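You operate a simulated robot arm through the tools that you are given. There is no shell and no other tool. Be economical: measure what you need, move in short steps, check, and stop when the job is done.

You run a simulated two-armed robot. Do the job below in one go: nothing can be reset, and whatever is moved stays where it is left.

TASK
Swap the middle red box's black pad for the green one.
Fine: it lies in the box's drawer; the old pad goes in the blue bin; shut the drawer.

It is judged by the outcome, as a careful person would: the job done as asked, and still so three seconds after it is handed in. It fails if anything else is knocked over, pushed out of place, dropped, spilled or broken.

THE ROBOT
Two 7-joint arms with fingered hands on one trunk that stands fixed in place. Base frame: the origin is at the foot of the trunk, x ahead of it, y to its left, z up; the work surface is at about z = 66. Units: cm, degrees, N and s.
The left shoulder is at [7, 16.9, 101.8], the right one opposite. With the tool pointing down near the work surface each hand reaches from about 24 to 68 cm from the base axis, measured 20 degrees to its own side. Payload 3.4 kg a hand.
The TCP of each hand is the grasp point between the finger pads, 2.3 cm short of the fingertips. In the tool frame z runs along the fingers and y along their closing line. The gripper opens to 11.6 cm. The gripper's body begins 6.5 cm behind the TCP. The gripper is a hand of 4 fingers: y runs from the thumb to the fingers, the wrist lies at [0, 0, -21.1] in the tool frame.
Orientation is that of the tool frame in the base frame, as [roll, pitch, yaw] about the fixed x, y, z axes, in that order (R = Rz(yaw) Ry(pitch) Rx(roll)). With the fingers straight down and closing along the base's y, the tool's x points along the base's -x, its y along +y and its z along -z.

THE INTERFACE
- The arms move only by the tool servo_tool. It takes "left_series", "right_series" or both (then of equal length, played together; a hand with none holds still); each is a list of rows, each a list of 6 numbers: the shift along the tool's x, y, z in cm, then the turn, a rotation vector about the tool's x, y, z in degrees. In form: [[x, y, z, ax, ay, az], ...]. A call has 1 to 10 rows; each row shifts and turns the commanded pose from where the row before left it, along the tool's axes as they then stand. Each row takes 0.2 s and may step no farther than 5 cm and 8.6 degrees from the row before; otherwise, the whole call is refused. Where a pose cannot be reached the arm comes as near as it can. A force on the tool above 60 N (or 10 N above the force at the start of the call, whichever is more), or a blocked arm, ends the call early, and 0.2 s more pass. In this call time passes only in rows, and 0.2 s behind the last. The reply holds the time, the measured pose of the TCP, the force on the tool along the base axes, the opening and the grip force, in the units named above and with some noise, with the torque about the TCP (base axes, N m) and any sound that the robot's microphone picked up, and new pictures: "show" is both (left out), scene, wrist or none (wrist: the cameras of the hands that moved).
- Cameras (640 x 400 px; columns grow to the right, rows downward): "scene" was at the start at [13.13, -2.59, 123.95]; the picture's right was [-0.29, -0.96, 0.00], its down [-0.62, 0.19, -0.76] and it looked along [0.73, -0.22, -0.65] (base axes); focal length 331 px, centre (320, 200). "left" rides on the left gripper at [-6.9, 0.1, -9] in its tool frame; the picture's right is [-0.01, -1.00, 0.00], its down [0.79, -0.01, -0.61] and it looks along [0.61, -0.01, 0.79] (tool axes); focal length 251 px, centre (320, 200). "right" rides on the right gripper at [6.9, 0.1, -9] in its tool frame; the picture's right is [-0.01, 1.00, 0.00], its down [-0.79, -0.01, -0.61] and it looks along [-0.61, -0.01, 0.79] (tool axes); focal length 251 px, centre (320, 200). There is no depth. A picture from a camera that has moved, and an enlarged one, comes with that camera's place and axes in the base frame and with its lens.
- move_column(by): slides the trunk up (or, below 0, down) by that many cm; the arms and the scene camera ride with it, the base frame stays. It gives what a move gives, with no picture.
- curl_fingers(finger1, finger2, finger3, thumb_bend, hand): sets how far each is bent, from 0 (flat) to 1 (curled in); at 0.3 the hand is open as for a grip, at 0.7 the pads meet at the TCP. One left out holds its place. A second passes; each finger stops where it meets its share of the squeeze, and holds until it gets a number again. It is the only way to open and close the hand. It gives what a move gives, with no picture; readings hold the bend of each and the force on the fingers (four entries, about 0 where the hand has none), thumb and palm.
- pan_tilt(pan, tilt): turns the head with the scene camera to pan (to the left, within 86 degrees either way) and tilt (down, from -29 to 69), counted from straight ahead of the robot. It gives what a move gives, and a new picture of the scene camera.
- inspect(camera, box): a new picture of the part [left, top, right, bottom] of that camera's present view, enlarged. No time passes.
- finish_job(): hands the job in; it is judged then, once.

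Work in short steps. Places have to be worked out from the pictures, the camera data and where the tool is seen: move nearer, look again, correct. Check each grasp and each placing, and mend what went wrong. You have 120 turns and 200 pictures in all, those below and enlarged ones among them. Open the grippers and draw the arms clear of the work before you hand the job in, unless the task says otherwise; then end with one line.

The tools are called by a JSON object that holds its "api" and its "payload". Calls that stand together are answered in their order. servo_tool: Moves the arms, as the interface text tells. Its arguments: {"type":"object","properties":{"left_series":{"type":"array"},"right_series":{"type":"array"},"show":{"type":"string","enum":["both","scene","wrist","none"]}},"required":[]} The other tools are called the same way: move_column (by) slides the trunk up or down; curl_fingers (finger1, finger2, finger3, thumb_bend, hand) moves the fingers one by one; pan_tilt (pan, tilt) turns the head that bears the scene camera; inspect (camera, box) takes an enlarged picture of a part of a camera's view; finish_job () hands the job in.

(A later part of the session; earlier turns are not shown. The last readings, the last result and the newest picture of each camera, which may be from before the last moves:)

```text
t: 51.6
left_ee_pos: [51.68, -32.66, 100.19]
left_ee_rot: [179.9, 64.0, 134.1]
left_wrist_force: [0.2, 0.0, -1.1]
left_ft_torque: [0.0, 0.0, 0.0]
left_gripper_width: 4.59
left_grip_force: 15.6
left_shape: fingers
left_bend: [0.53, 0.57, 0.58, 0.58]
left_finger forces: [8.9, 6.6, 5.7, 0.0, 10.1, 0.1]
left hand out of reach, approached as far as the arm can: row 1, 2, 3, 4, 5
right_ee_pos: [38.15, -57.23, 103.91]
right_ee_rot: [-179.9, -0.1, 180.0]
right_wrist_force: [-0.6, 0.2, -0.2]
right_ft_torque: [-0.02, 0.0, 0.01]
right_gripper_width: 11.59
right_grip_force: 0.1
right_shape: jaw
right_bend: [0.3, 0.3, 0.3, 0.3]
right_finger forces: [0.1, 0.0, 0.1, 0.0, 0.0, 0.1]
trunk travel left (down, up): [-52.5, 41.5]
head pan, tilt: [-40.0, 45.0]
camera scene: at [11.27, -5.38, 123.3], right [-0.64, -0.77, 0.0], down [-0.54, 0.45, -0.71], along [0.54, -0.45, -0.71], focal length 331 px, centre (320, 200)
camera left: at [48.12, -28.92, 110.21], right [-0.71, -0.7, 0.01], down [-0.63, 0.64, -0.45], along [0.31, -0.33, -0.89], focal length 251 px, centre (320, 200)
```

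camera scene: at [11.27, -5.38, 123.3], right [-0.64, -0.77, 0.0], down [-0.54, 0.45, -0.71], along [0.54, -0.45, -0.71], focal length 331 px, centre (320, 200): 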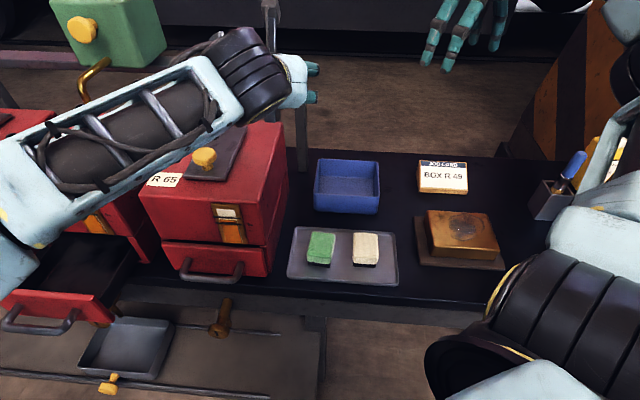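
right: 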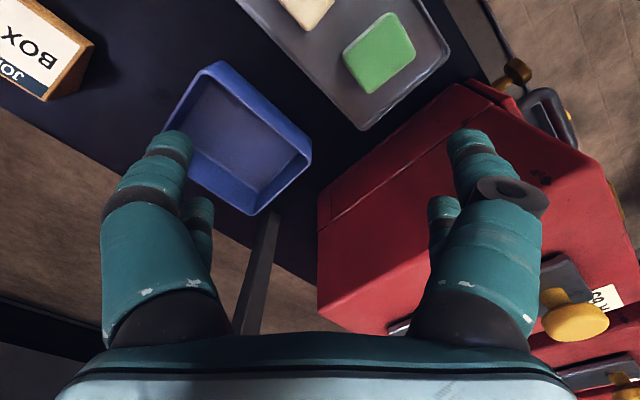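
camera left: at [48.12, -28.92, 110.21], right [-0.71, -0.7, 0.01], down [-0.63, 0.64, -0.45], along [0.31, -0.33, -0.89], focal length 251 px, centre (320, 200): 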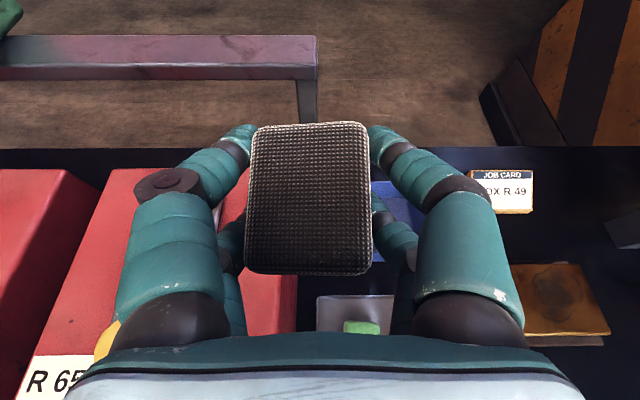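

The left arm reaches a joint limit here and cannot get to the bin. I'll pass the pad on instead: set it down on the bare strip at the right of R 65's lid (about 6.7 cm wide), where the right hand can fetch it. First I come back and return to the 28° lean.

{"api": "servo_tool", "payload": {"left_series": [[0.325, 0.74, -0.37, 0, 4, 0], [0.35, 0.74, -0.345, 0, 4, 0], [0.37, 0.74, -0.32, 0, 4, 0], [0.39, 0.74, -0.29, 0, 4, 0], [0.41, 0.74, -0.265, 0, 4, 0], [0.43, 0.74, -0.236, 0, 4, 0], [0.45, 0.74, -0.205, 0, 4, 0], [0.46, 0.74, -0.173, 0, 4, 0], [0.47, 0.74, -0.14, 0, 4, 0]], "show": "both"}}

```text
t: 53.6
left_ee_pos: [55.24, -19.54, 97.7]
left_ee_rot: [-180.0, 28.0, 134.1]
left_wrist_force: [0.2, 0.6, -1.1]
left_ft_torque: [0.02, -0.02, -0.01]
left_gripper_width: 4.56
left_grip_force: 15.5
left_shape: fingers
left_bend: [0.53, 0.57, 0.58, 0.58]
left_finger forces: [8.7, 6.4, 5.5, 0.0, 9.9, 0.0]
left hand out of reach, approached as far as the arm can: row 4, 5, 6, 7, 8, 9
right_ee_pos: [38.12, -57.05, 103.9]
right_ee_rot: [-180.0, -0.1, 180.0]
right_wrist_force: [-0.6, 0.1, -0.1]
right_ft_torque: [-0.05, 0.03, -0.02]
right_gripper_width: 11.57
right_grip_force: 0.1
right_shape: jaw
right_bend: [0.3, 0.3, 0.3, 0.3]
right_finger forces: [0.0, 0.1, 0.1, 0.1, 0.0, 0.0]
trunk travel left (down, up): [-52.5, 41.5]
head pan, tilt: [-40.0, 45.0]
camera scene: at [11.33, -5.3, 123.29], right [-0.64, -0.77, 0.0], down [-0.54, 0.45, -0.71], along [0.54, -0.45, -0.71], focal length 331 px, centre (320, 200)
camera left: at [56.47, -20.73, 108.75], right [-0.71, -0.7, 0.0], down [-0.69, 0.7, 0.16], along [-0.12, 0.11, -0.99], focal length 251 px, centre (320, 200)
```

scene: 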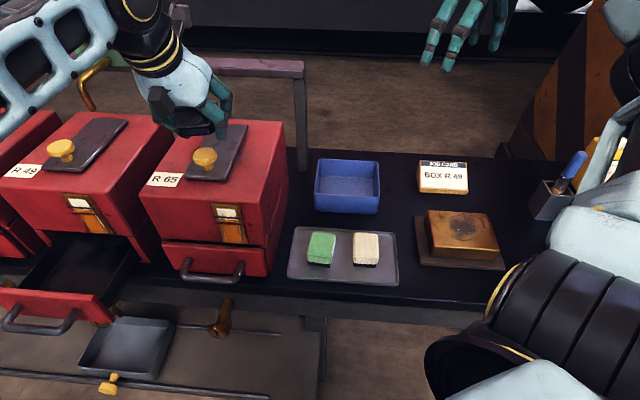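
left: 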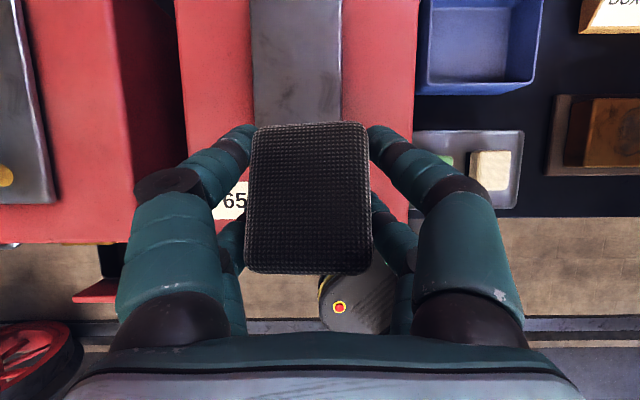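

At this lean the arm can't go farther right, but with about 48° lean it could. I lean to 48° while shifting over the strip; the pad will then be tilted 20° and settle flat as I release it.

{"api": "servo_tool", "payload": {"left_series": [[-0.375, -1.03, 0.2, 0, -4, 0], [-0.36, -1.03, 0.225, 0, -4, 0], [-0.344, -1.03, 0.25, 0, -4, 0], [-0.326, -1.03, 0.273, 0, -4, 0], [-0.306, -1.03, 0.295, 0, -4, 0]], "show": "both"}}

```text
t: 54.8
left_ee_pos: [53.01, -24.55, 97.81]
left_ee_rot: [179.9, 48.2, 134.1]
left_wrist_force: [-0.5, 0.5, -2.3]
left_ft_torque: [0.0, 0.02, 0.03]
left_gripper_width: 4.56
left_grip_force: 15.3
left_shape: fingers
left_bend: [0.53, 0.57, 0.58, 0.58]
left_finger forces: [8.7, 6.2, 5.3, 0.1, 9.9, 0.0]
right_ee_pos: [38.16, -57.15, 103.9]
right_ee_rot: [179.9, -0.1, -179.9]
right_wrist_force: [-0.3, 0.7, 0.7]
right_ft_torque: [0.03, -0.04, -0.01]
right_gripper_width: 11.61
right_grip_force: 0.0
right_shape: jaw
right_bend: [0.3, 0.3, 0.3, 0.3]
right_finger forces: [0.0, 0.0, 0.1, 0.1, 0.0, 0.0]
trunk travel left (down, up): [-52.5, 41.5]
head pan, tilt: [-40.0, 45.0]
camera scene: at [11.28, -5.38, 123.3], right [-0.64, -0.77, 0.0], down [-0.54, 0.45, -0.71], along [0.54, -0.45, -0.71], focal length 331 px, centre (320, 200)
camera left: at [51.49, -23.02, 108.93], right [-0.71, -0.7, 0.01], down [-0.69, 0.7, -0.19], along [0.13, -0.14, -0.98], focal length 251 px, centre (320, 200)
```

scene: 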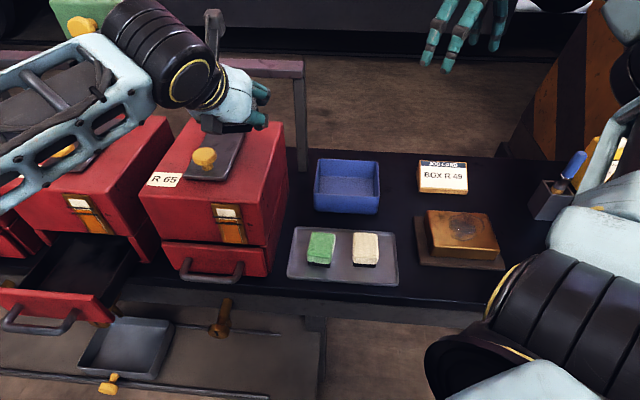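
left: 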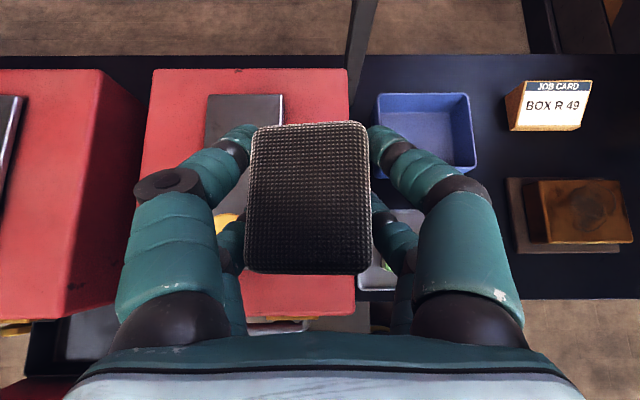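

Well aligned with the strip (box edge and lid edge equally far to both sides). I try reducing the lean a bit here, staying in place.

{"api": "servo_tool", "payload": {"left_series": [[0, -0.3, 0, 0, 4, 0], [0, 0, 0, 0, 4, 0], [0, 0, 0, 0, 4, 0]], "show": "none"}}

```text
t: 55.6
left_ee_pos: [52.79, -24.87, 97.69]
left_ee_rot: [179.9, 36.0, 134.2]
left_wrist_force: [-0.3, 0.6, -1.4]
left_ft_torque: [-0.01, 0.02, 0.02]
left_gripper_width: 4.56
left_grip_force: 14.5
left_shape: fingers
left_bend: [0.53, 0.57, 0.58, 0.58]
left_finger forces: [8.6, 6.3, 5.4, 0.0, 9.7, 0.0]
right_ee_pos: [38.11, -57.36, 103.96]
right_ee_rot: [-180.0, -0.1, 180.0]
right_wrist_force: [0.6, -0.8, 1.0]
right_ft_torque: [0.01, 0.0, 0.0]
right_gripper_width: 11.6
right_grip_force: 0.0
right_shape: jaw
right_bend: [0.3, 0.3, 0.3, 0.3]
right_finger forces: [0.0, 0.0, 0.0, 0.0, 0.0, 0.1]
trunk travel left (down, up): [-52.5, 41.5]
head pan, tilt: [-40.0, 45.0]
```

Fine; two more steps to the level 28°.

{"api": "servo_tool", "payload": {"left_series": [[0, 0, 0, 0, 4, 0], [0, 0, 0, 0, 4, 0]], "show": "wrist"}}

```text
t: 56.2
left_ee_pos: [53.76, -23.15, 98.39]
left_ee_rot: [179.7, 33.0, 133.8]
left_wrist_force: [-0.4, -0.1, -1.5]
left_ft_torque: [0.01, -0.03, 0.02]
left_gripper_width: 4.55
left_grip_force: 15.3
left_shape: fingers
left_bend: [0.53, 0.57, 0.58, 0.58]
left_finger forces: [8.7, 6.2, 5.3, 0.1, 9.8, 0.1]
left hand out of reach, approached as far as the arm can: row 1, 2
right_ee_pos: [38.17, -57.11, 104.02]
right_ee_rot: [179.9, -0.1, 179.9]
right_wrist_force: [0.3, -0.3, 0.0]
right_ft_torque: [0.03, -0.02, -0.01]
right_gripper_width: 11.57
right_grip_force: 0.0
right_shape: jaw
right_bend: [0.3, 0.3, 0.3, 0.3]
right_finger forces: [0.0, 0.1, 0.0, 0.1, 0.0, 0.0]
trunk travel left (down, up): [-52.5, 41.5]
head pan, tilt: [-40.0, 45.0]
camera left: at [54.32, -23.66, 109.77], right [-0.71, -0.7, 0.0], down [-0.7, 0.71, 0.08], along [-0.05, 0.06, -1.0], focal length 251 px, centre (320, 200)
```

left: 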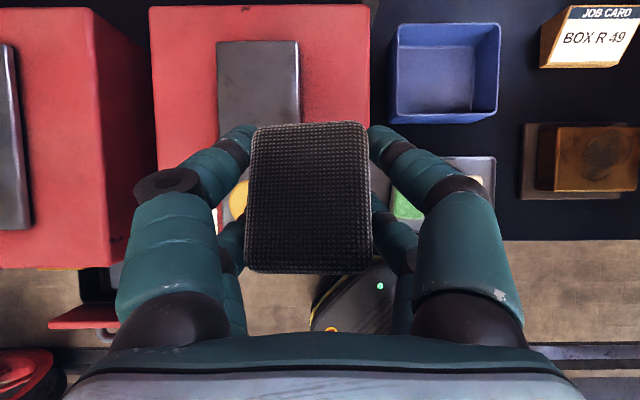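

I go back to ~37° lean over the strip centre (pad only ~9° tilted) and then descend part of the way.

{"api": "servo_tool", "payload": {"left_series": [[-0.49, -1.9, 0.3, 0, -4, 0], [0.59, 0, 0.8, 0, 0, 0], [0.59, 0, 0.8, 0, 0, 0], [0.59, 0, 0.8, 0, 0, 0], [0.59, 0, 0.8, 0, 0, 0]], "show": "both"}}

```text
t: 57.4
left_ee_pos: [52.97, -24.89, 94.55]
left_ee_rot: [-180.0, 36.0, 134.1]
left_wrist_force: [-0.1, -0.3, -1.0]
left_ft_torque: [0.01, -0.01, 0.02]
left_gripper_width: 4.57
left_grip_force: 15.0
left_shape: fingers
left_bend: [0.53, 0.57, 0.58, 0.58]
left_finger forces: [8.6, 6.3, 5.3, 0.1, 9.8, 0.1]
right_ee_pos: [38.22, -57.23, 103.97]
right_ee_rot: [180.0, -0.2, -179.9]
right_wrist_force: [-0.2, -0.2, -0.3]
right_ft_torque: [0.01, -0.02, -0.01]
right_gripper_width: 11.59
right_grip_force: 0.1
right_shape: jaw
right_bend: [0.3, 0.3, 0.3, 0.3]
right_finger forces: [0.0, 0.0, 0.0, 0.0, 0.0, 0.0]
trunk travel left (down, up): [-52.5, 41.5]
head pan, tilt: [-40.0, 45.0]
camera scene: at [11.3, -5.37, 123.29], right [-0.64, -0.77, 0.0], down [-0.54, 0.45, -0.71], along [0.54, -0.45, -0.71], focal length 331 px, centre (320, 200)
camera left: at [53.09, -24.98, 105.73], right [-0.71, -0.7, 0.01], down [-0.7, 0.71, 0.02], along [-0.02, 0.01, -1.0], focal length 251 px, centre (320, 200)
```

scene: 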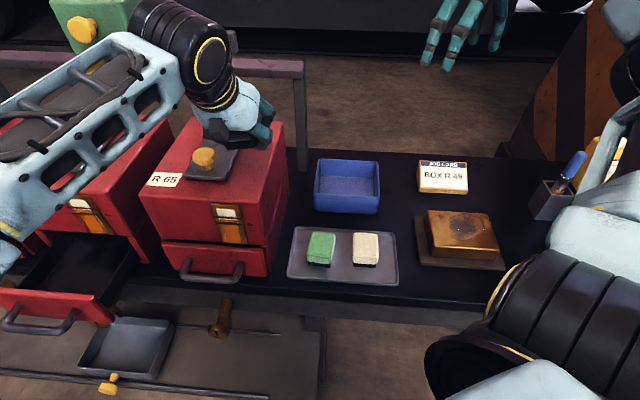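
left: 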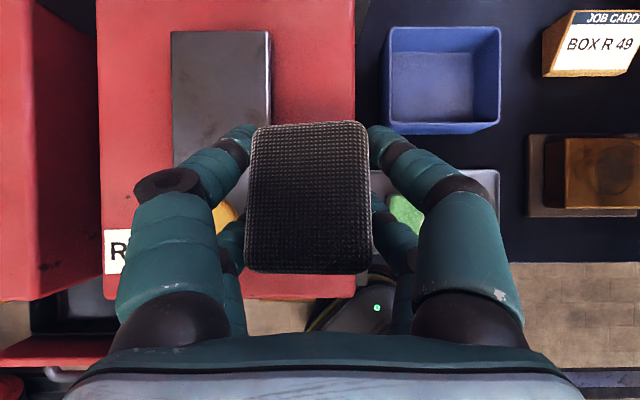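

Nicely centred over the strip. I lower toward contact in small steps watching the force.

{"api": "servo_tool", "payload": {"left_series": [[0.53, 0, 0.73, 0, 0, 0], [0.53, 0, 0.73, 0, 0, 0], [0.53, 0, 0.73, 0, 0, 0], [0.3, 0, 0.4, 0, 0, 0], [0.3, 0, 0.4, 0, 0, 0]], "show": "none"}}

{"api": "inspect", "payload": {"camera": "scene", "box": [140, 70, 320, 200]}}

```text
t: 58.6
left_ee_pos: [52.74, -24.92, 90.71]
left_ee_rot: [180.0, 36.2, 134.2]
left_wrist_force: [-0.1, 0.1, -1.9]
left_ft_torque: [-0.02, 0.01, 0.01]
left_gripper_width: 4.57
left_grip_force: 15.4
left_shape: fingers
left_bend: [0.53, 0.57, 0.58, 0.58]
left_finger forces: [8.5, 6.2, 5.3, 0.0, 9.8, 0.0]
right_ee_pos: [38.25, -57.24, 103.84]
right_ee_rot: [-179.9, -0.1, -180.0]
right_wrist_force: [0.5, -0.9, -0.6]
right_ft_torque: [0.02, 0.01, 0.0]
right_gripper_width: 11.61
right_grip_force: 0.1
right_shape: jaw
right_bend: [0.3, 0.3, 0.3, 0.3]
right_finger forces: [0.0, 0.0, 0.0, 0.0, 0.0, 0.0]
trunk travel left (down, up): [-52.5, 41.5]
head pan, tilt: [-40.0, 45.0]
```

```text
3.08 times, centred on (230, 135) of scene
camera zoom: at [11.29, -5.37, 123.3], right [-0.64, -0.77, 0.0], down [-0.54, 0.45, -0.71], along [0.54, -0.45, -0.71], focal length 1019 px, centre (597, 400)
```

zoom: 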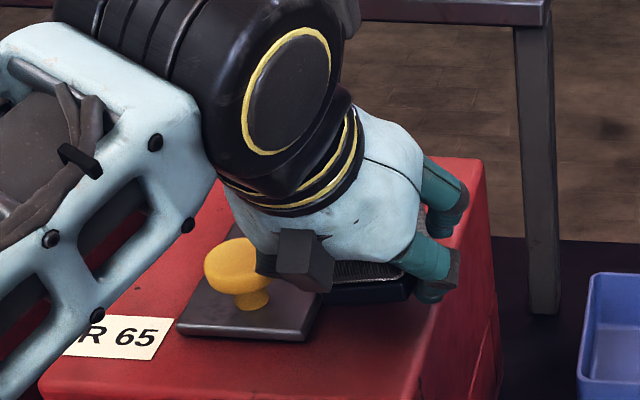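

Pad is just above the surface. I continue gently.

{"api": "servo_tool", "payload": {"left_series": [[0.18, 0, 0.24, 0, 0, 0], [0.18, 0, 0.24, 0, 0, 0], [0.18, 0, 0.24, 0, 0, 0]], "show": "none"}}

{"api": "inspect", "payload": {"camera": "scene", "box": [200, 110, 300, 190]}}

```text
t: 59.4
left_ee_pos: [52.7, -24.74, 90.01]
left_ee_rot: [179.9, 36.2, 134.1]
left_wrist_force: [-0.2, -2.8, 7.1]
left_ft_torque: [0.17, -0.23, -0.03]
left_gripper_width: 4.55
left_grip_force: 21.5
left_shape: fingers
left_bend: [0.53, 0.58, 0.58, 0.58]
left_finger forces: [8.5, 18.3, 5.9, 0.0, 10.4, 0.1]
right_ee_pos: [38.09, -57.16, 104.0]
right_ee_rot: [-179.9, 0.1, 180.0]
right_wrist_force: [-1.1, 0.1, -1.1]
right_ft_torque: [0.0, -0.05, -0.02]
right_gripper_width: 11.58
right_grip_force: 0.0
right_shape: jaw
right_bend: [0.3, 0.3, 0.3, 0.3]
right_finger forces: [0.1, 0.0, 0.1, 0.0, 0.0, 0.0]
trunk travel left (down, up): [-52.5, 41.5]
head pan, tilt: [-40.0, 45.0]
```

```text
5.00 times, centred on (250, 150) of scene
camera zoom: at [11.17, -5.37, 123.33], right [-0.64, -0.77, 0.0], down [-0.54, 0.45, -0.71], along [0.54, -0.45, -0.71], focal length 1655 px, centre (670, 450)
```

zoom: 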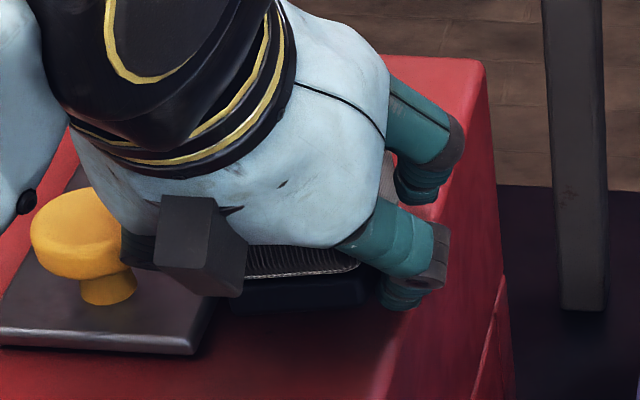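

Contact (about 8 N). I ease up slightly and release, opening only as far as needed.

{"api": "servo_tool", "payload": {"left_series": [[-0.12, 0, -0.16, 0, 0, 0]], "show": "none"}}

{"api": "curl_fingers", "payload": {"hand": "left", "finger1": 0.47, "finger2": 0.48, "finger3": 0.48, "thumb_bend": 0.48}}

{"api": "inspect", "payload": {"camera": "left", "box": [0, 0, 640, 400]}}

```text
t: 59.8
left_ee_pos: [52.78, -24.81, 89.93]
left_ee_rot: [180.0, 36.1, 134.2]
left_wrist_force: [-1.7, -1.2, -1.5]
left_ft_torque: [-0.01, 0.05, 0.02]
left_gripper_width: 4.55
left_grip_force: 17.7
left_shape: fingers
left_bend: [0.53, 0.58, 0.58, 0.58]
left_finger forces: [8.5, 10.2, 5.9, 0.0, 10.6, 0.1]
right_ee_pos: [38.19, -57.19, 103.94]
right_ee_rot: [180.0, -0.1, -180.0]
right_wrist_force: [-0.7, 0.0, 0.4]
right_ft_torque: [-0.02, 0.04, 0.01]
right_gripper_width: 11.62
right_grip_force: 0.1
right_shape: jaw
right_bend: [0.3, 0.3, 0.3, 0.3]
right_finger forces: [0.0, 0.0, 0.1, 0.0, 0.0, 0.1]
trunk travel left (down, up): [-52.5, 41.5]
head pan, tilt: [-40.0, 45.0]
```

```text
t: 60.8
left_ee_pos: [52.66, -24.84, 90.12]
left_ee_rot: [180.0, 36.1, 134.1]
left_wrist_force: [-4.9, -3.5, 0.4]
left_ft_torque: [-0.11, 0.16, 0.06]
left_gripper_width: 6.53
left_grip_force: 2.7
left_shape: fingers
left_bend: [0.47, 0.55, 0.48, 0.48]
left_finger forces: [0.0, 5.5, 0.1, 0.0, 0.1, 0.1]
right_ee_pos: [38.04, -57.25, 103.87]
right_ee_rot: [179.9, 0.1, -180.0]
right_wrist_force: [0.4, -1.1, -0.6]
right_ft_torque: [0.01, 0.01, -0.02]
right_gripper_width: 11.59
right_grip_force: 0.1
right_shape: jaw
right_bend: [0.3, 0.3, 0.3, 0.3]
right_finger forces: [0.0, 0.1, 0.0, 0.1, 0.0, 0.1]
trunk travel left (down, up): [-52.5, 41.5]
head pan, tilt: [-40.0, 45.0]
```

```text
1.00 times, centred on (320, 200) of left (not enlarged: the box is as wide or as high as the picture)
camera zoom: at [52.81, -24.97, 101.42], right [-0.71, -0.7, 0.0], down [-0.7, 0.71, 0.02], along [-0.02, 0.01, -1.0], focal length 251 px, centre (320, 200)
```

zoom: 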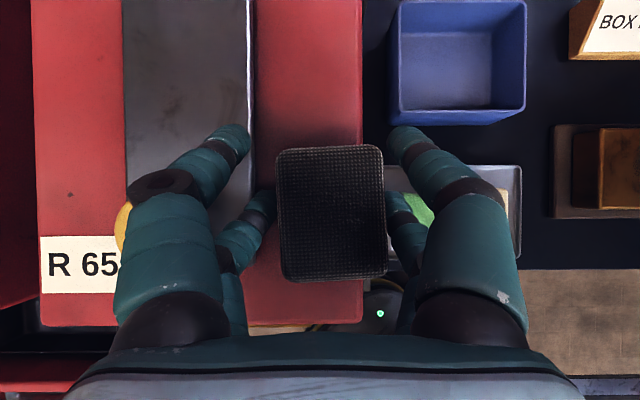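

The pad lies flat, overhanging the box edge by only ~0.6 cm. Finger 2 presses on the lid's edge, so I relax it a bit and then rise.

{"api": "curl_fingers", "payload": {"hand": "left", "finger2": 0.555, "finger1": 0.49, "thumb_bend": 0.44, "finger3": 0.44}}

{"api": "servo_tool", "payload": {"left_series": [[-0.29, 0, -0.4, 0, 0, 0], [-0.59, 0, -0.8, 0, 0, 0], [-0.88, 0, -1.2, 0, 0, 0], [-1.76, 0, -2.4, 0, 0, 0]], "show": "both"}}

```text
t: 61.8
left_ee_pos: [52.72, -24.79, 90.04]
left_ee_rot: [179.9, 36.0, 134.2]
left_wrist_force: [-0.1, -0.4, 0.0]
left_ft_torque: [0.01, 0.02, 0.01]
left_gripper_width: 6.89
left_grip_force: 0.7
left_shape: fingers
left_bend: [0.49, 0.56, 0.44, 0.44]
left_finger forces: [0.0, 1.0, 0.0, 0.0, 0.0, 0.1]
right_ee_pos: [38.12, -57.15, 103.86]
right_ee_rot: [179.9, -0.1, 180.0]
right_wrist_force: [-0.7, 0.4, 0.2]
right_ft_torque: [-0.01, -0.04, -0.04]
right_gripper_width: 11.6
right_grip_force: 0.0
right_shape: jaw
right_bend: [0.3, 0.3, 0.3, 0.3]
right_finger forces: [0.0, 0.0, 0.1, 0.1, 0.0, 0.0]
trunk travel left (down, up): [-52.5, 41.5]
head pan, tilt: [-40.0, 45.0]
```

```text
t: 62.8
left_ee_pos: [52.75, -24.88, 96.06]
left_ee_rot: [179.9, 36.1, 134.1]
left_wrist_force: [-0.2, 0.1, -0.4]
left_ft_torque: [0.0, 0.0, -0.06]
left_gripper_width: 6.91
left_grip_force: 0.0
left_shape: fingers
left_bend: [0.49, 0.55, 0.44, 0.44]
left_finger forces: [0.0, 0.0, 0.1, 0.0, 0.1, 0.1]
right_ee_pos: [38.12, -57.25, 103.89]
right_ee_rot: [-180.0, 0.0, 180.0]
right_wrist_force: [-0.7, -0.2, -1.4]
right_ft_torque: [-0.03, -0.01, 0.02]
right_gripper_width: 11.56
right_grip_force: 0.0
right_shape: jaw
right_bend: [0.3, 0.3, 0.3, 0.3]
right_finger forces: [0.0, 0.0, 0.0, 0.0, 0.1, 0.1]
trunk travel left (down, up): [-52.5, 41.5]
head pan, tilt: [-40.0, 45.0]
camera scene: at [11.18, -5.37, 123.3], right [-0.64, -0.77, 0.0], down [-0.54, 0.45, -0.71], along [0.54, -0.45, -0.71], focal length 331 px, centre (320, 200)
camera left: at [52.82, -24.94, 107.23], right [-0.71, -0.7, 0.0], down [-0.7, 0.71, 0.02], along [-0.02, 0.01, -1.0], focal length 251 px, centre (320, 200)
```

scene: 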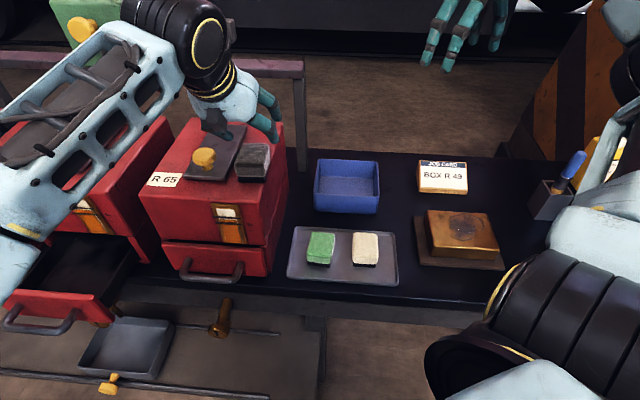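
left: 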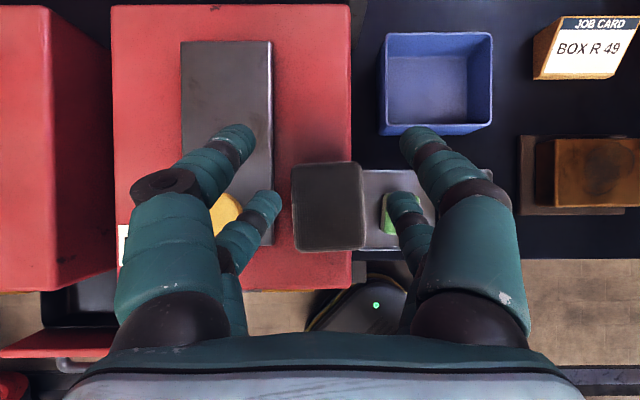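

The old pad rests on R 65 at about (52.1, -24.8), top z ≈ 89.5; lid unmoved. I raise the left hand and draw it away to the left, above the boxes.

{"api": "servo_tool", "payload": {"left_series": [[-1.8, 0, -2.4, 0, 0, 0], [-1.8, 0, -2.4, 0, 0, 0], [1.35, 2.38, -1.3, 0, 1.3, 0], [1.35, 2.38, -1.3, 0, 1.3, 0], [1.4, 2.38, -1.25, 0, 1.3, 0], [1.4, 2.38, -1.25, 0, 1.3, 0], [1.45, 2.38, -1.2, 0, 1.3, 0], [1.45, 2.38, -1.2, 0, 1.3, 0], [1.5, 2.38, -1.1, 0, 0, 0], [1.5, 2.38, -1.1, 0, 0, 0]], "show": "scene"}}

```text
t: 65.0
left_ee_pos: [56.86, -0.16, 102.55]
left_ee_rot: [-180.0, 28.3, 134.2]
left_wrist_force: [-0.1, -0.7, -0.4]
left_ft_torque: [-0.02, -0.04, 0.0]
left_gripper_width: 6.86
left_grip_force: 0.1
left_shape: fingers
left_bend: [0.49, 0.55, 0.44, 0.44]
left_finger forces: [0.1, 0.0, 0.0, 0.1, 0.0, 0.0]
left hand out of reach, approached as far as the arm can: row 2
right_ee_pos: [38.19, -57.16, 103.94]
right_ee_rot: [-179.9, -0.1, 180.0]
right_wrist_force: [-0.1, 0.3, -0.4]
right_ft_torque: [-0.02, 0.02, 0.0]
right_gripper_width: 11.58
right_grip_force: 0.1
right_shape: jaw
right_bend: [0.3, 0.3, 0.3, 0.3]
right_finger forces: [0.0, 0.1, 0.1, 0.0, 0.0, 0.0]
trunk travel left (down, up): [-52.5, 41.5]
head pan, tilt: [-40.0, 45.0]
camera scene: at [11.28, -5.26, 123.3], right [-0.64, -0.77, 0.0], down [-0.54, 0.45, -0.71], along [0.54, -0.45, -0.71], focal length 331 px, centre (320, 200)
```

scene: 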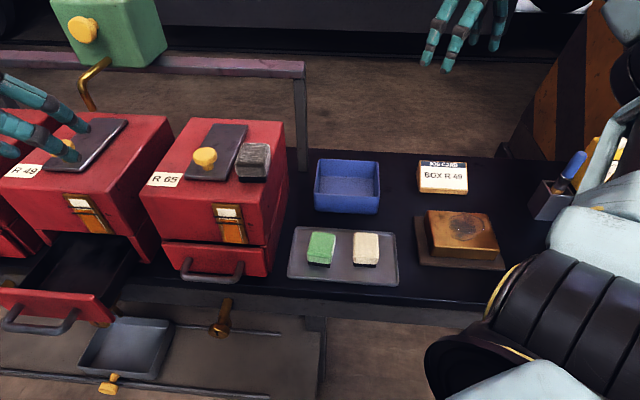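

Now the right hand: I turn it 44° so it closes along the pad's length, then approach above the pad in two stages.

{"api": "servo_tool", "payload": {"right_series": [[0, 0, 0, 0, 0, -7.4], [0, 0, 0, 0, 0, -7.4], [0, 0, 0, 0, 0, -7.4], [0, 0, 0, 0, 0, -7.4], [0, 0, 0, 0, 0, -7.4], [0, 0, 0, 0, 0, -7.4], [-3.6, 1.5, 0.2, 0, 0, 0], [-3.6, 1.5, 0.2, 0, 0, 0], [-3.6, 1.5, 0.2, 0, 0, 0], [-3.6, 1.5, 0.2, 0, 0, 0]], "show": "scene"}}

```text
t: 67.2
left_ee_pos: [56.9, -0.24, 102.5]
left_ee_rot: [180.0, 28.3, 134.2]
left_wrist_force: [-0.5, 1.2, -0.1]
left_ft_torque: [-0.01, 0.01, -0.02]
left_gripper_width: 6.86
left_grip_force: 0.0
left_shape: fingers
left_bend: [0.49, 0.55, 0.44, 0.44]
left_finger forces: [0.1, 0.0, 0.0, 0.1, 0.1, 0.0]
right_ee_pos: [44.47, -42.8, 102.89]
right_ee_rot: [179.8, -0.1, -135.6]
right_wrist_force: [0.9, 0.8, 0.3]
right_ft_torque: [-0.02, 0.06, 0.01]
right_gripper_width: 11.61
right_grip_force: 0.0
right_shape: jaw
right_bend: [0.3, 0.3, 0.3, 0.3]
right_finger forces: [0.0, 0.0, 0.0, 0.0, 0.0, 0.1]
trunk travel left (down, up): [-52.5, 41.5]
head pan, tilt: [-40.0, 45.0]
camera scene: at [11.35, -5.26, 123.29], right [-0.64, -0.77, 0.0], down [-0.54, 0.45, -0.71], along [0.54, -0.46, -0.71], focal length 331 px, centre (320, 200)
```

scene: 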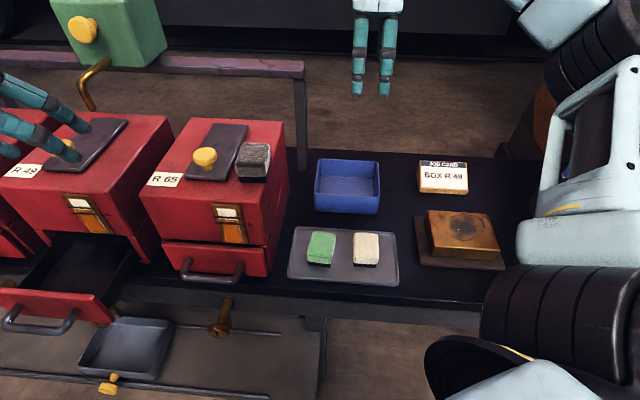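

No problem. I continue to above the pad.

{"api": "servo_tool", "payload": {"right_series": [[-3.6, 1.53, 0.4, 0, 0, 0], [-3.6, 1.53, 0.4, 0, 0, 0], [-3.6, 1.53, 0.4, 0, 0, 0], [-3.6, 1.53, 0.4, 0, 0, 0], [-3.6, 1.53, 0.4, 0, 0, 0]], "show": "both"}}

```text
t: 68.4
left_ee_pos: [56.94, -0.2, 102.47]
left_ee_rot: [180.0, 28.2, 134.2]
left_wrist_force: [-0.7, 0.3, 0.1]
left_ft_torque: [-0.04, 0.0, 0.01]
left_gripper_width: 6.87
left_grip_force: 0.1
left_shape: fingers
left_bend: [0.49, 0.55, 0.44, 0.44]
left_finger forces: [0.0, 0.0, 0.0, 0.0, 0.0, 0.0]
right_ee_pos: [51.65, -24.72, 100.76]
right_ee_rot: [-180.0, -0.1, -135.6]
right_wrist_force: [0.4, 0.0, 1.2]
right_ft_torque: [-0.05, 0.01, 0.0]
right_gripper_width: 11.59
right_grip_force: 0.0
right_shape: jaw
right_bend: [0.3, 0.3, 0.3, 0.3]
right_finger forces: [0.1, 0.0, 0.0, 0.1, 0.0, 0.1]
trunk travel left (down, up): [-52.5, 41.5]
head pan, tilt: [-40.0, 45.0]
camera scene: at [11.34, -5.24, 123.29], right [-0.64, -0.77, 0.0], down [-0.54, 0.45, -0.71], along [0.54, -0.46, -0.71], focal length 331 px, centre (320, 200)
camera right: at [46.67, -29.43, 109.91], right [-0.69, 0.72, 0.0], down [0.57, 0.55, 0.61], along [0.44, 0.42, -0.8], focal length 251 px, centre (320, 200)
```

scene: 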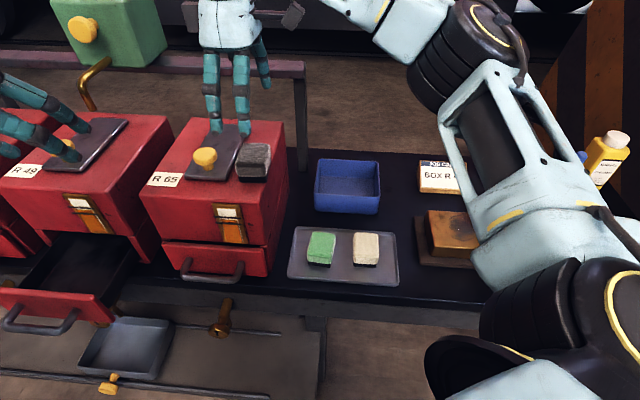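
right: 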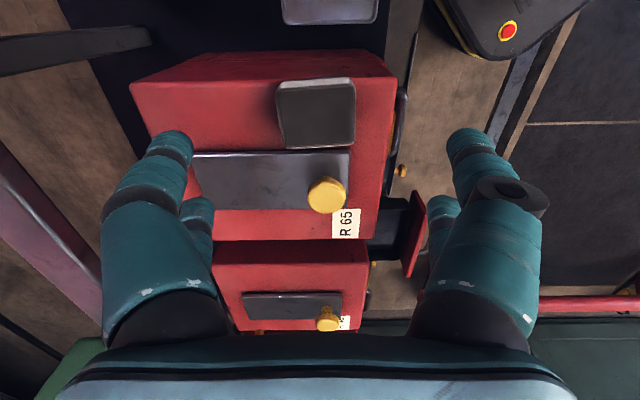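

The right hand is directly above the pad and aligned. I descend around it.

{"api": "servo_tool", "payload": {"right_series": [[0, -0.1, 2.7, 0, 0, 0], [0, -0.1, 2.7, 0, 0, 0], [0, 0, 2.7, 0, 0, 0], [0, 0, 1.7, 0, 0, 0], [0, 0, 1.4, 0, 0, 0]], "show": "both"}}

```text
t: 69.6
left_ee_pos: [56.8, -0.32, 102.36]
left_ee_rot: [180.0, 28.3, 134.2]
left_wrist_force: [-0.4, -0.5, 0.1]
left_ft_torque: [-0.01, -0.02, 0.01]
left_gripper_width: 6.86
left_grip_force: 0.1
left_shape: fingers
left_bend: [0.49, 0.55, 0.44, 0.44]
left_finger forces: [0.0, 0.0, 0.0, 0.0, 0.0, 0.0]
right_ee_pos: [51.88, -25.09, 89.76]
right_ee_rot: [-180.0, 0.1, -135.6]
right_wrist_force: [0.3, 0.3, 0.8]
right_ft_torque: [-0.02, 0.0, 0.0]
right_gripper_width: 11.58
right_grip_force: 0.1
right_shape: jaw
right_bend: [0.3, 0.3, 0.3, 0.3]
right_finger forces: [0.0, 0.0, 0.0, 0.0, 0.1, 0.1]
trunk travel left (down, up): [-52.5, 41.5]
head pan, tilt: [-40.0, 45.0]
camera scene: at [11.29, -5.38, 123.3], right [-0.64, -0.77, 0.0], down [-0.54, 0.45, -0.71], along [0.54, -0.45, -0.71], focal length 331 px, centre (320, 200)
camera right: at [46.95, -29.77, 98.87], right [-0.69, 0.72, 0.0], down [0.57, 0.55, 0.61], along [0.44, 0.42, -0.8], focal length 251 px, centre (320, 200)
```

scene: 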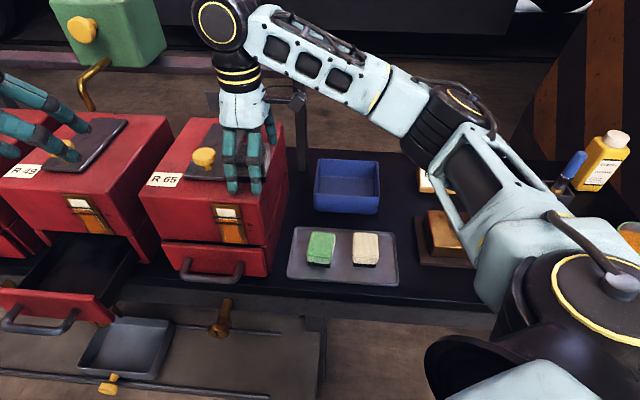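
right: 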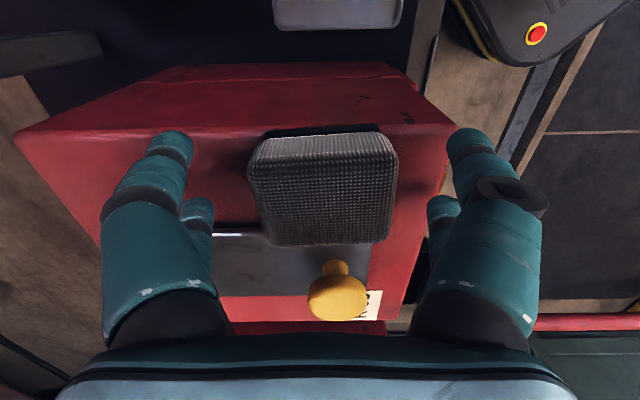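

Pad is centred between the digits. I close the right hand.

{"api": "curl_fingers", "payload": {"hand": "right", "finger1": 0.62, "finger2": 0.62, "finger3": 0.62, "thumb_bend": 0.62}}

{"api": "servo_tool", "payload": {"right_series": [[0, 0, -1, 0, 0, 0], [0, 0, -2, 0, 0, 0], [0, 0, -3, 0, 0, 0], [0, 0, -4, 0, 0, 0]], "show": "both"}}

```text
t: 70.6
left_ee_pos: [56.84, -0.28, 102.48]
left_ee_rot: [180.0, 28.3, 134.2]
left_wrist_force: [0.5, -0.2, 1.5]
left_ft_torque: [0.03, 0.0, -0.04]
left_gripper_width: 6.88
left_grip_force: 0.0
left_shape: fingers
left_bend: [0.49, 0.55, 0.44, 0.44]
left_finger forces: [0.1, 0.1, 0.1, 0.0, 0.0, 0.1]
right_ee_pos: [51.91, -25.13, 89.8]
right_ee_rot: [179.9, -0.2, -135.6]
right_wrist_force: [-0.5, -0.1, 0.0]
right_ft_torque: [0.02, -0.02, 0.03]
right_gripper_width: 5.76
right_grip_force: 18.3
right_shape: fingers
right_bend: [0.5, 0.49, 0.52, 0.52]
right_finger forces: [8.8, 9.3, 6.6, 0.0, 11.6, 0.0]
trunk travel left (down, up): [-52.5, 41.5]
head pan, tilt: [-40.0, 45.0]
```

```text
t: 71.6
left_ee_pos: [56.81, -0.17, 102.55]
left_ee_rot: [-180.0, 28.4, 134.2]
left_wrist_force: [0.8, 0.2, 0.3]
left_ft_torque: [-0.03, -0.03, 0.02]
left_gripper_width: 6.87
left_grip_force: 0.2
left_shape: fingers
left_bend: [0.49, 0.55, 0.44, 0.44]
left_finger forces: [0.0, 0.0, 0.1, 0.1, 0.0, 0.0]
right_ee_pos: [51.96, -24.76, 100.06]
right_ee_rot: [-179.9, -0.1, -135.6]
right_wrist_force: [-0.7, 0.0, -1.0]
right_ft_torque: [-0.03, -0.01, 0.0]
right_gripper_width: 5.78
right_grip_force: 18.2
right_shape: fingers
right_bend: [0.5, 0.49, 0.52, 0.52]
right_finger forces: [9.0, 9.1, 6.7, 0.0, 11.5, 0.1]
trunk travel left (down, up): [-52.5, 41.5]
head pan, tilt: [-40.0, 45.0]
camera scene: at [11.19, -5.28, 123.3], right [-0.64, -0.77, 0.0], down [-0.54, 0.45, -0.71], along [0.54, -0.45, -0.71], focal length 331 px, centre (320, 200)
camera right: at [46.93, -29.45, 109.11], right [-0.69, 0.72, 0.0], down [0.57, 0.55, 0.61], along [0.44, 0.42, -0.8], focal length 251 px, centre (320, 200)
```

scene: 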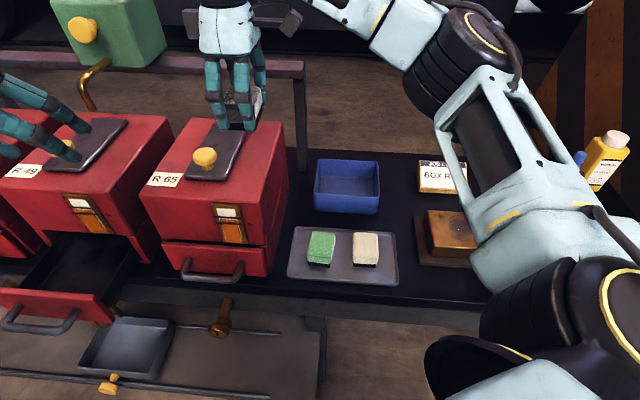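
right: 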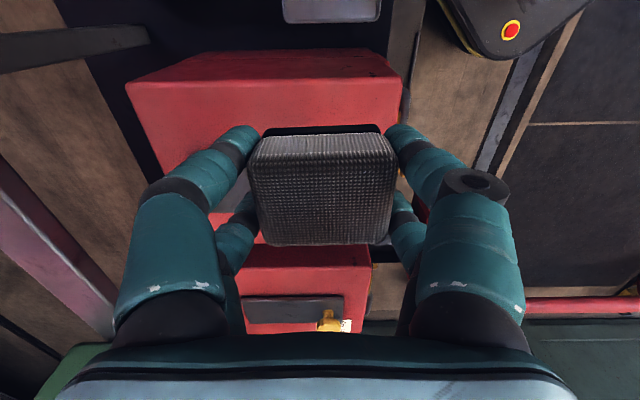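

Old pad is in the right hand. I carry it level to above the bin centre (52.2, -47.7).

{"api": "servo_tool", "payload": {"right_series": [[3.16, -3.32, 0.4, 0, 0, 0], [3.16, -3.32, 0.4, 0, 0, 0], [3.16, -3.32, 0.4, 0, 0, 0], [3.16, -3.32, 0.4, 0, 0, 0], [3.16, -3.32, 0.4, 0, 0, 0]], "show": "both"}}

```text
t: 72.8
left_ee_pos: [56.82, -0.22, 102.52]
left_ee_rot: [179.9, 28.3, 134.1]
left_wrist_force: [-0.3, -0.6, 0.0]
left_ft_torque: [0.02, 0.03, 0.01]
left_gripper_width: 6.88
left_grip_force: 0.1
left_shape: fingers
left_bend: [0.49, 0.55, 0.44, 0.44]
left_finger forces: [0.0, 0.0, 0.0, 0.0, 0.0, 0.1]
right_ee_pos: [52.12, -48.22, 97.81]
right_ee_rot: [179.9, 0.0, -135.7]
right_wrist_force: [-0.3, 0.3, -1.8]
right_ft_torque: [0.02, -0.04, -0.03]
right_gripper_width: 5.76
right_grip_force: 17.6
right_shape: fingers
right_bend: [0.5, 0.49, 0.52, 0.52]
right_finger forces: [8.9, 9.2, 6.6, 0.0, 11.4, 0.1]
trunk travel left (down, up): [-52.5, 41.5]
head pan, tilt: [-40.0, 45.0]
camera scene: at [11.31, -5.46, 123.29], right [-0.64, -0.77, 0.0], down [-0.54, 0.46, -0.71], along [0.54, -0.45, -0.71], focal length 331 px, centre (320, 200)
camera right: at [47.3, -52.92, 106.97], right [-0.69, 0.72, 0.0], down [0.57, 0.55, 0.61], along [0.44, 0.42, -0.8], focal length 251 px, centre (320, 200)
```

scene: 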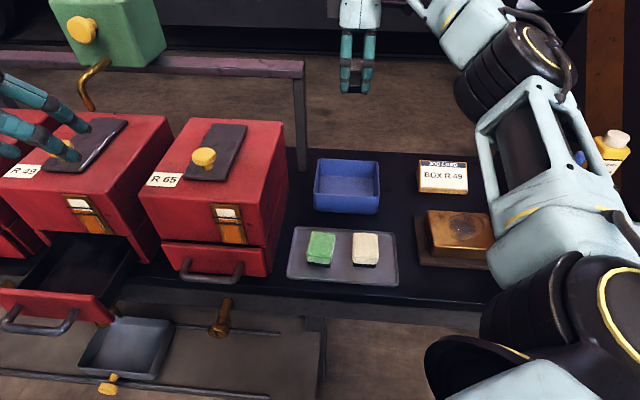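
right: 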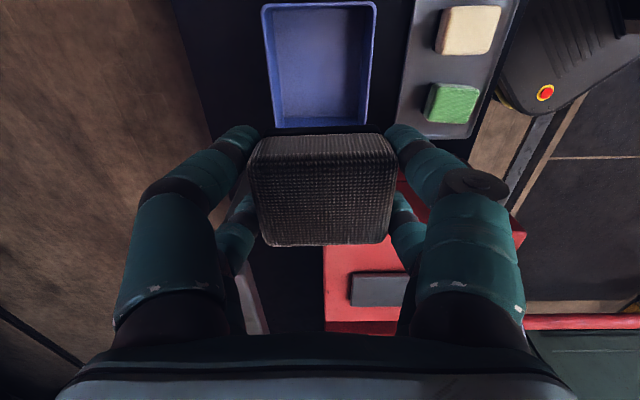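

Well centred over the bin. I descend.

{"api": "servo_tool", "payload": {"right_series": [[0, 0, 4.5, 0, 0, 0], [0, 0, 4.5, 0, 0, 0], [0, 0, 4.5, 0, 0, 0], [0, 0, 4.5, 0, 0, 0], [0, 0, 4, 0, 0, 0]], "show": "both"}}

```text
t: 74.0
left_ee_pos: [56.86, -0.36, 102.41]
left_ee_rot: [179.9, 28.4, 134.2]
left_wrist_force: [-0.3, -1.2, 0.3]
left_ft_torque: [-0.01, -0.03, 0.06]
left_gripper_width: 6.87
left_grip_force: 0.0
left_shape: fingers
left_bend: [0.49, 0.55, 0.44, 0.44]
left_finger forces: [0.0, 0.1, 0.0, 0.0, 0.0, 0.0]
right_ee_pos: [52.34, -48.08, 75.76]
right_ee_rot: [179.9, 0.0, -135.5]
right_wrist_force: [-0.4, 0.0, -1.5]
right_ft_torque: [-0.01, 0.0, -0.01]
right_gripper_width: 5.77
right_grip_force: 17.7
right_shape: fingers
right_bend: [0.5, 0.49, 0.52, 0.52]
right_finger forces: [9.1, 9.0, 6.5, 0.1, 11.4, 0.1]
trunk travel left (down, up): [-52.5, 41.5]
head pan, tilt: [-40.0, 45.0]
camera scene: at [11.3, -5.43, 123.3], right [-0.64, -0.77, 0.0], down [-0.54, 0.46, -0.71], along [0.54, -0.45, -0.71], focal length 331 px, centre (320, 200)
camera right: at [47.29, -52.86, 84.84], right [-0.69, 0.72, 0.0], down [0.57, 0.55, 0.61], along [0.44, 0.42, -0.8], focal length 251 px, centre (320, 200)
```

scene: 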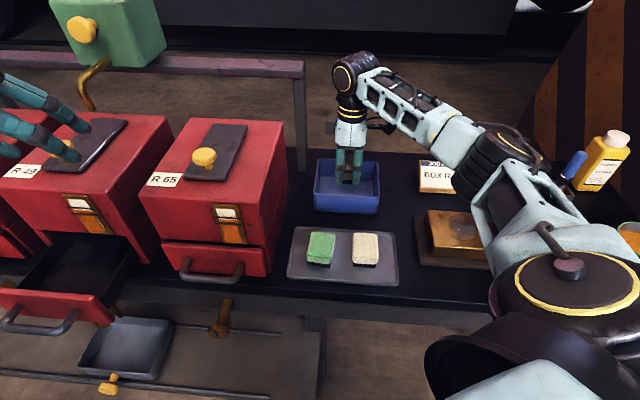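
right: 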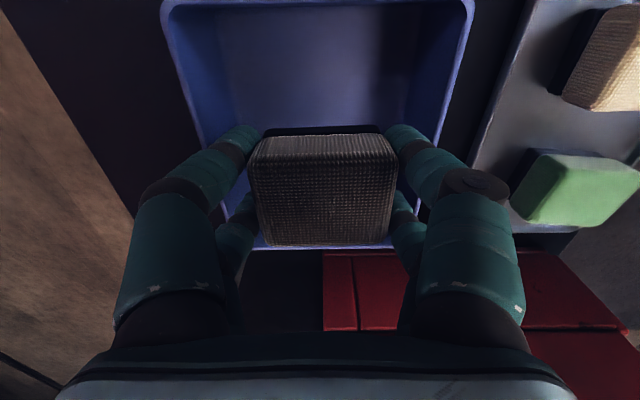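

Centred in the bin. I lower 4 cm more and release.

{"api": "servo_tool", "payload": {"right_series": [[0, 0, 2, 0, 0, 0], [0, 0, 1.5, 0, 0, 0], [0, 0, 0.7, 0, 0, 0]], "show": "none"}}

{"api": "curl_fingers", "payload": {"hand": "right", "finger1": 0.42, "finger2": 0.42, "finger3": 0.42, "thumb_bend": 0.42}}

{"api": "servo_tool", "payload": {"right_series": [[0, 0, -2.5, 0, 0, 0], [0, 0, -4.5, 0, 0, 0], [0, 0, -4.5, 0, 0, 0]], "show": "both"}}

```text
t: 74.8
left_ee_pos: [56.91, -0.31, 102.38]
left_ee_rot: [-179.9, 28.2, 134.2]
left_wrist_force: [0.3, 0.5, 0.6]
left_ft_torque: [0.01, 0.02, 0.02]
left_gripper_width: 6.88
left_grip_force: 0.0
left_shape: fingers
left_bend: [0.49, 0.55, 0.44, 0.44]
left_finger forces: [0.0, 0.0, 0.0, 0.0, 0.0, 0.0]
right_ee_pos: [52.26, -48.19, 71.7]
right_ee_rot: [179.8, 0.0, -135.6]
right_wrist_force: [0.6, 0.1, -1.0]
right_ft_torque: [-0.03, -0.02, 0.01]
right_gripper_width: 5.75
right_grip_force: 17.8
right_shape: fingers
right_bend: [0.5, 0.49, 0.52, 0.52]
right_finger forces: [9.1, 8.9, 6.5, 0.0, 11.3, 0.1]
trunk travel left (down, up): [-52.5, 41.5]
head pan, tilt: [-40.0, 45.0]
```

```text
t: 75.8
left_ee_pos: [56.85, -0.32, 102.45]
left_ee_rot: [180.0, 28.2, 134.2]
left_wrist_force: [-0.2, 0.3, -0.2]
left_ft_torque: [0.0, -0.02, 0.04]
left_gripper_width: 6.88
left_grip_force: 0.0
left_shape: fingers
left_bend: [0.49, 0.55, 0.44, 0.44]
left_finger forces: [0.0, 0.1, 0.0, 0.0, 0.1, 0.0]
right_ee_pos: [52.17, -48.1, 71.65]
right_ee_rot: [179.9, -0.1, -135.6]
right_wrist_force: [-0.3, 0.6, 0.2]
right_ft_torque: [0.01, 0.02, -0.01]
right_gripper_width: 8.13
right_grip_force: 0.0
right_shape: fingers
right_bend: [0.42, 0.42, 0.42, 0.42]
right_finger forces: [0.0, 0.0, 0.0, 0.1, 0.0, 0.0]
trunk travel left (down, up): [-52.5, 41.5]
head pan, tilt: [-40.0, 45.0]
```

```text
t: 76.6
left_ee_pos: [56.68, -0.22, 102.49]
left_ee_rot: [180.0, 28.4, 134.2]
left_wrist_force: [-0.1, 0.4, -0.4]
left_ft_torque: [0.01, -0.02, 0.03]
left_gripper_width: 6.88
left_grip_force: 0.1
left_shape: fingers
left_bend: [0.49, 0.55, 0.44, 0.44]
left_finger forces: [0.0, 0.1, 0.0, 0.1, 0.0, 0.0]
right_ee_pos: [52.3, -48.04, 83.5]
right_ee_rot: [179.9, -0.1, -135.7]
right_wrist_force: [0.3, 0.4, 0.8]
right_ft_torque: [0.03, 0.03, -0.01]
right_gripper_width: 8.14
right_grip_force: 0.1
right_shape: fingers
right_bend: [0.42, 0.42, 0.42, 0.42]
right_finger forces: [0.0, 0.0, 0.0, 0.0, 0.1, 0.0]
trunk travel left (down, up): [-52.5, 41.5]
head pan, tilt: [-40.0, 45.0]
camera scene: at [11.23, -5.31, 123.3], right [-0.64, -0.77, 0.0], down [-0.54, 0.45, -0.71], along [0.54, -0.45, -0.71], focal length 331 px, centre (320, 200)
camera right: at [47.38, -52.82, 92.61], right [-0.69, 0.72, 0.0], down [0.57, 0.55, 0.61], along [0.44, 0.42, -0.8], focal length 251 px, centre (320, 200)
```

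scene: 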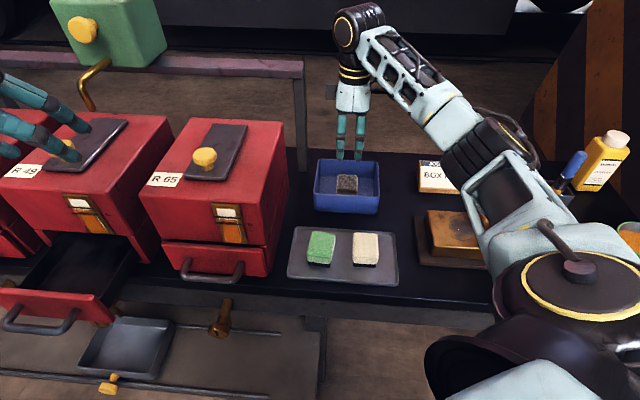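
right: 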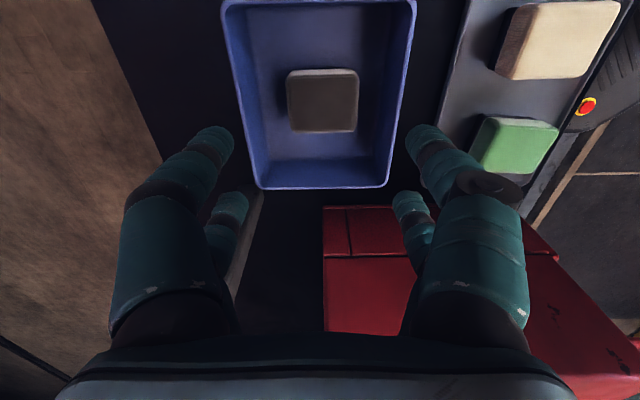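

The old pad lies in the bin. Next I move the right hand above the green pad at about (42, -32).

{"api": "servo_tool", "payload": {"right_series": [[-0.93, 4.66, 0, 0, 0, 0], [-0.93, 4.66, 0, 0, 0, 0], [-0.93, 4.66, 0, 0, 0, 0], [-0.93, 4.66, 0, 0, 0, 0]], "show": "wrist"}}

{"api": "inspect", "payload": {"camera": "scene", "box": [270, 150, 450, 300]}}

```text
t: 77.6
left_ee_pos: [56.78, -0.24, 102.46]
left_ee_rot: [180.0, 28.3, 134.1]
left_wrist_force: [-0.6, -0.6, 0.0]
left_ft_torque: [0.0, -0.01, 0.0]
left_gripper_width: 6.87
left_grip_force: 0.0
left_shape: fingers
left_bend: [0.49, 0.55, 0.44, 0.44]
left_finger forces: [0.0, 0.1, 0.0, 0.0, 0.0, 0.1]
right_ee_pos: [41.63, -31.59, 83.1]
right_ee_rot: [-180.0, -0.1, -135.6]
right_wrist_force: [0.9, -0.1, 0.8]
right_ft_torque: [-0.02, 0.02, 0.02]
right_gripper_width: 8.17
right_grip_force: 0.1
right_shape: fingers
right_bend: [0.42, 0.42, 0.42, 0.42]
right_finger forces: [0.0, 0.0, 0.0, 0.1, 0.0, 0.1]
trunk travel left (down, up): [-52.5, 41.5]
head pan, tilt: [-40.0, 45.0]
camera right: at [36.66, -36.35, 92.22], right [-0.69, 0.72, 0.0], down [0.57, 0.55, 0.6], along [0.44, 0.42, -0.8], focal length 251 px, centre (320, 200)
```

right: 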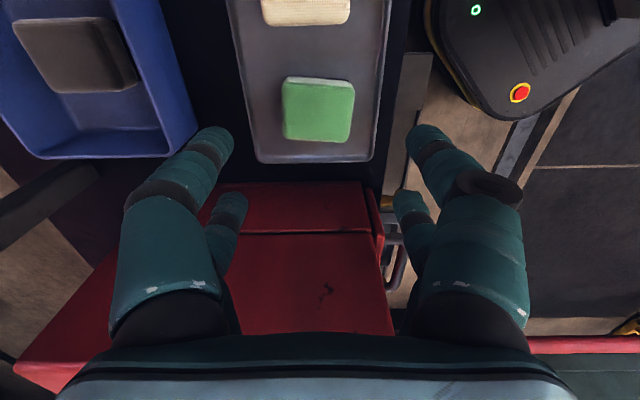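

```text
2.67 times, centred on (360, 225) of scene
camera zoom: at [11.24, -5.27, 123.31], right [-0.64, -0.77, 0.0], down [-0.54, 0.45, -0.71], along [0.54, -0.45, -0.71], focal length 883 px, centre (213, 133)
```

zoom: 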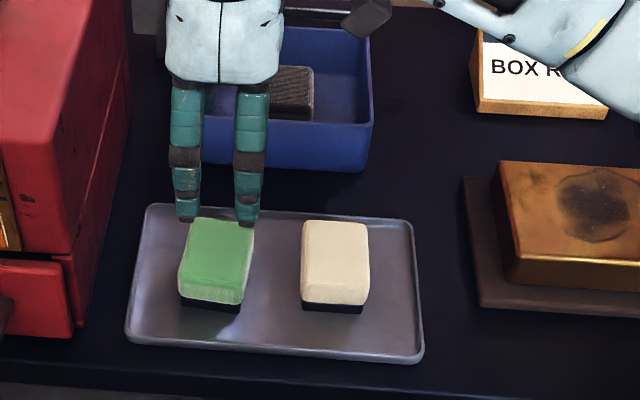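

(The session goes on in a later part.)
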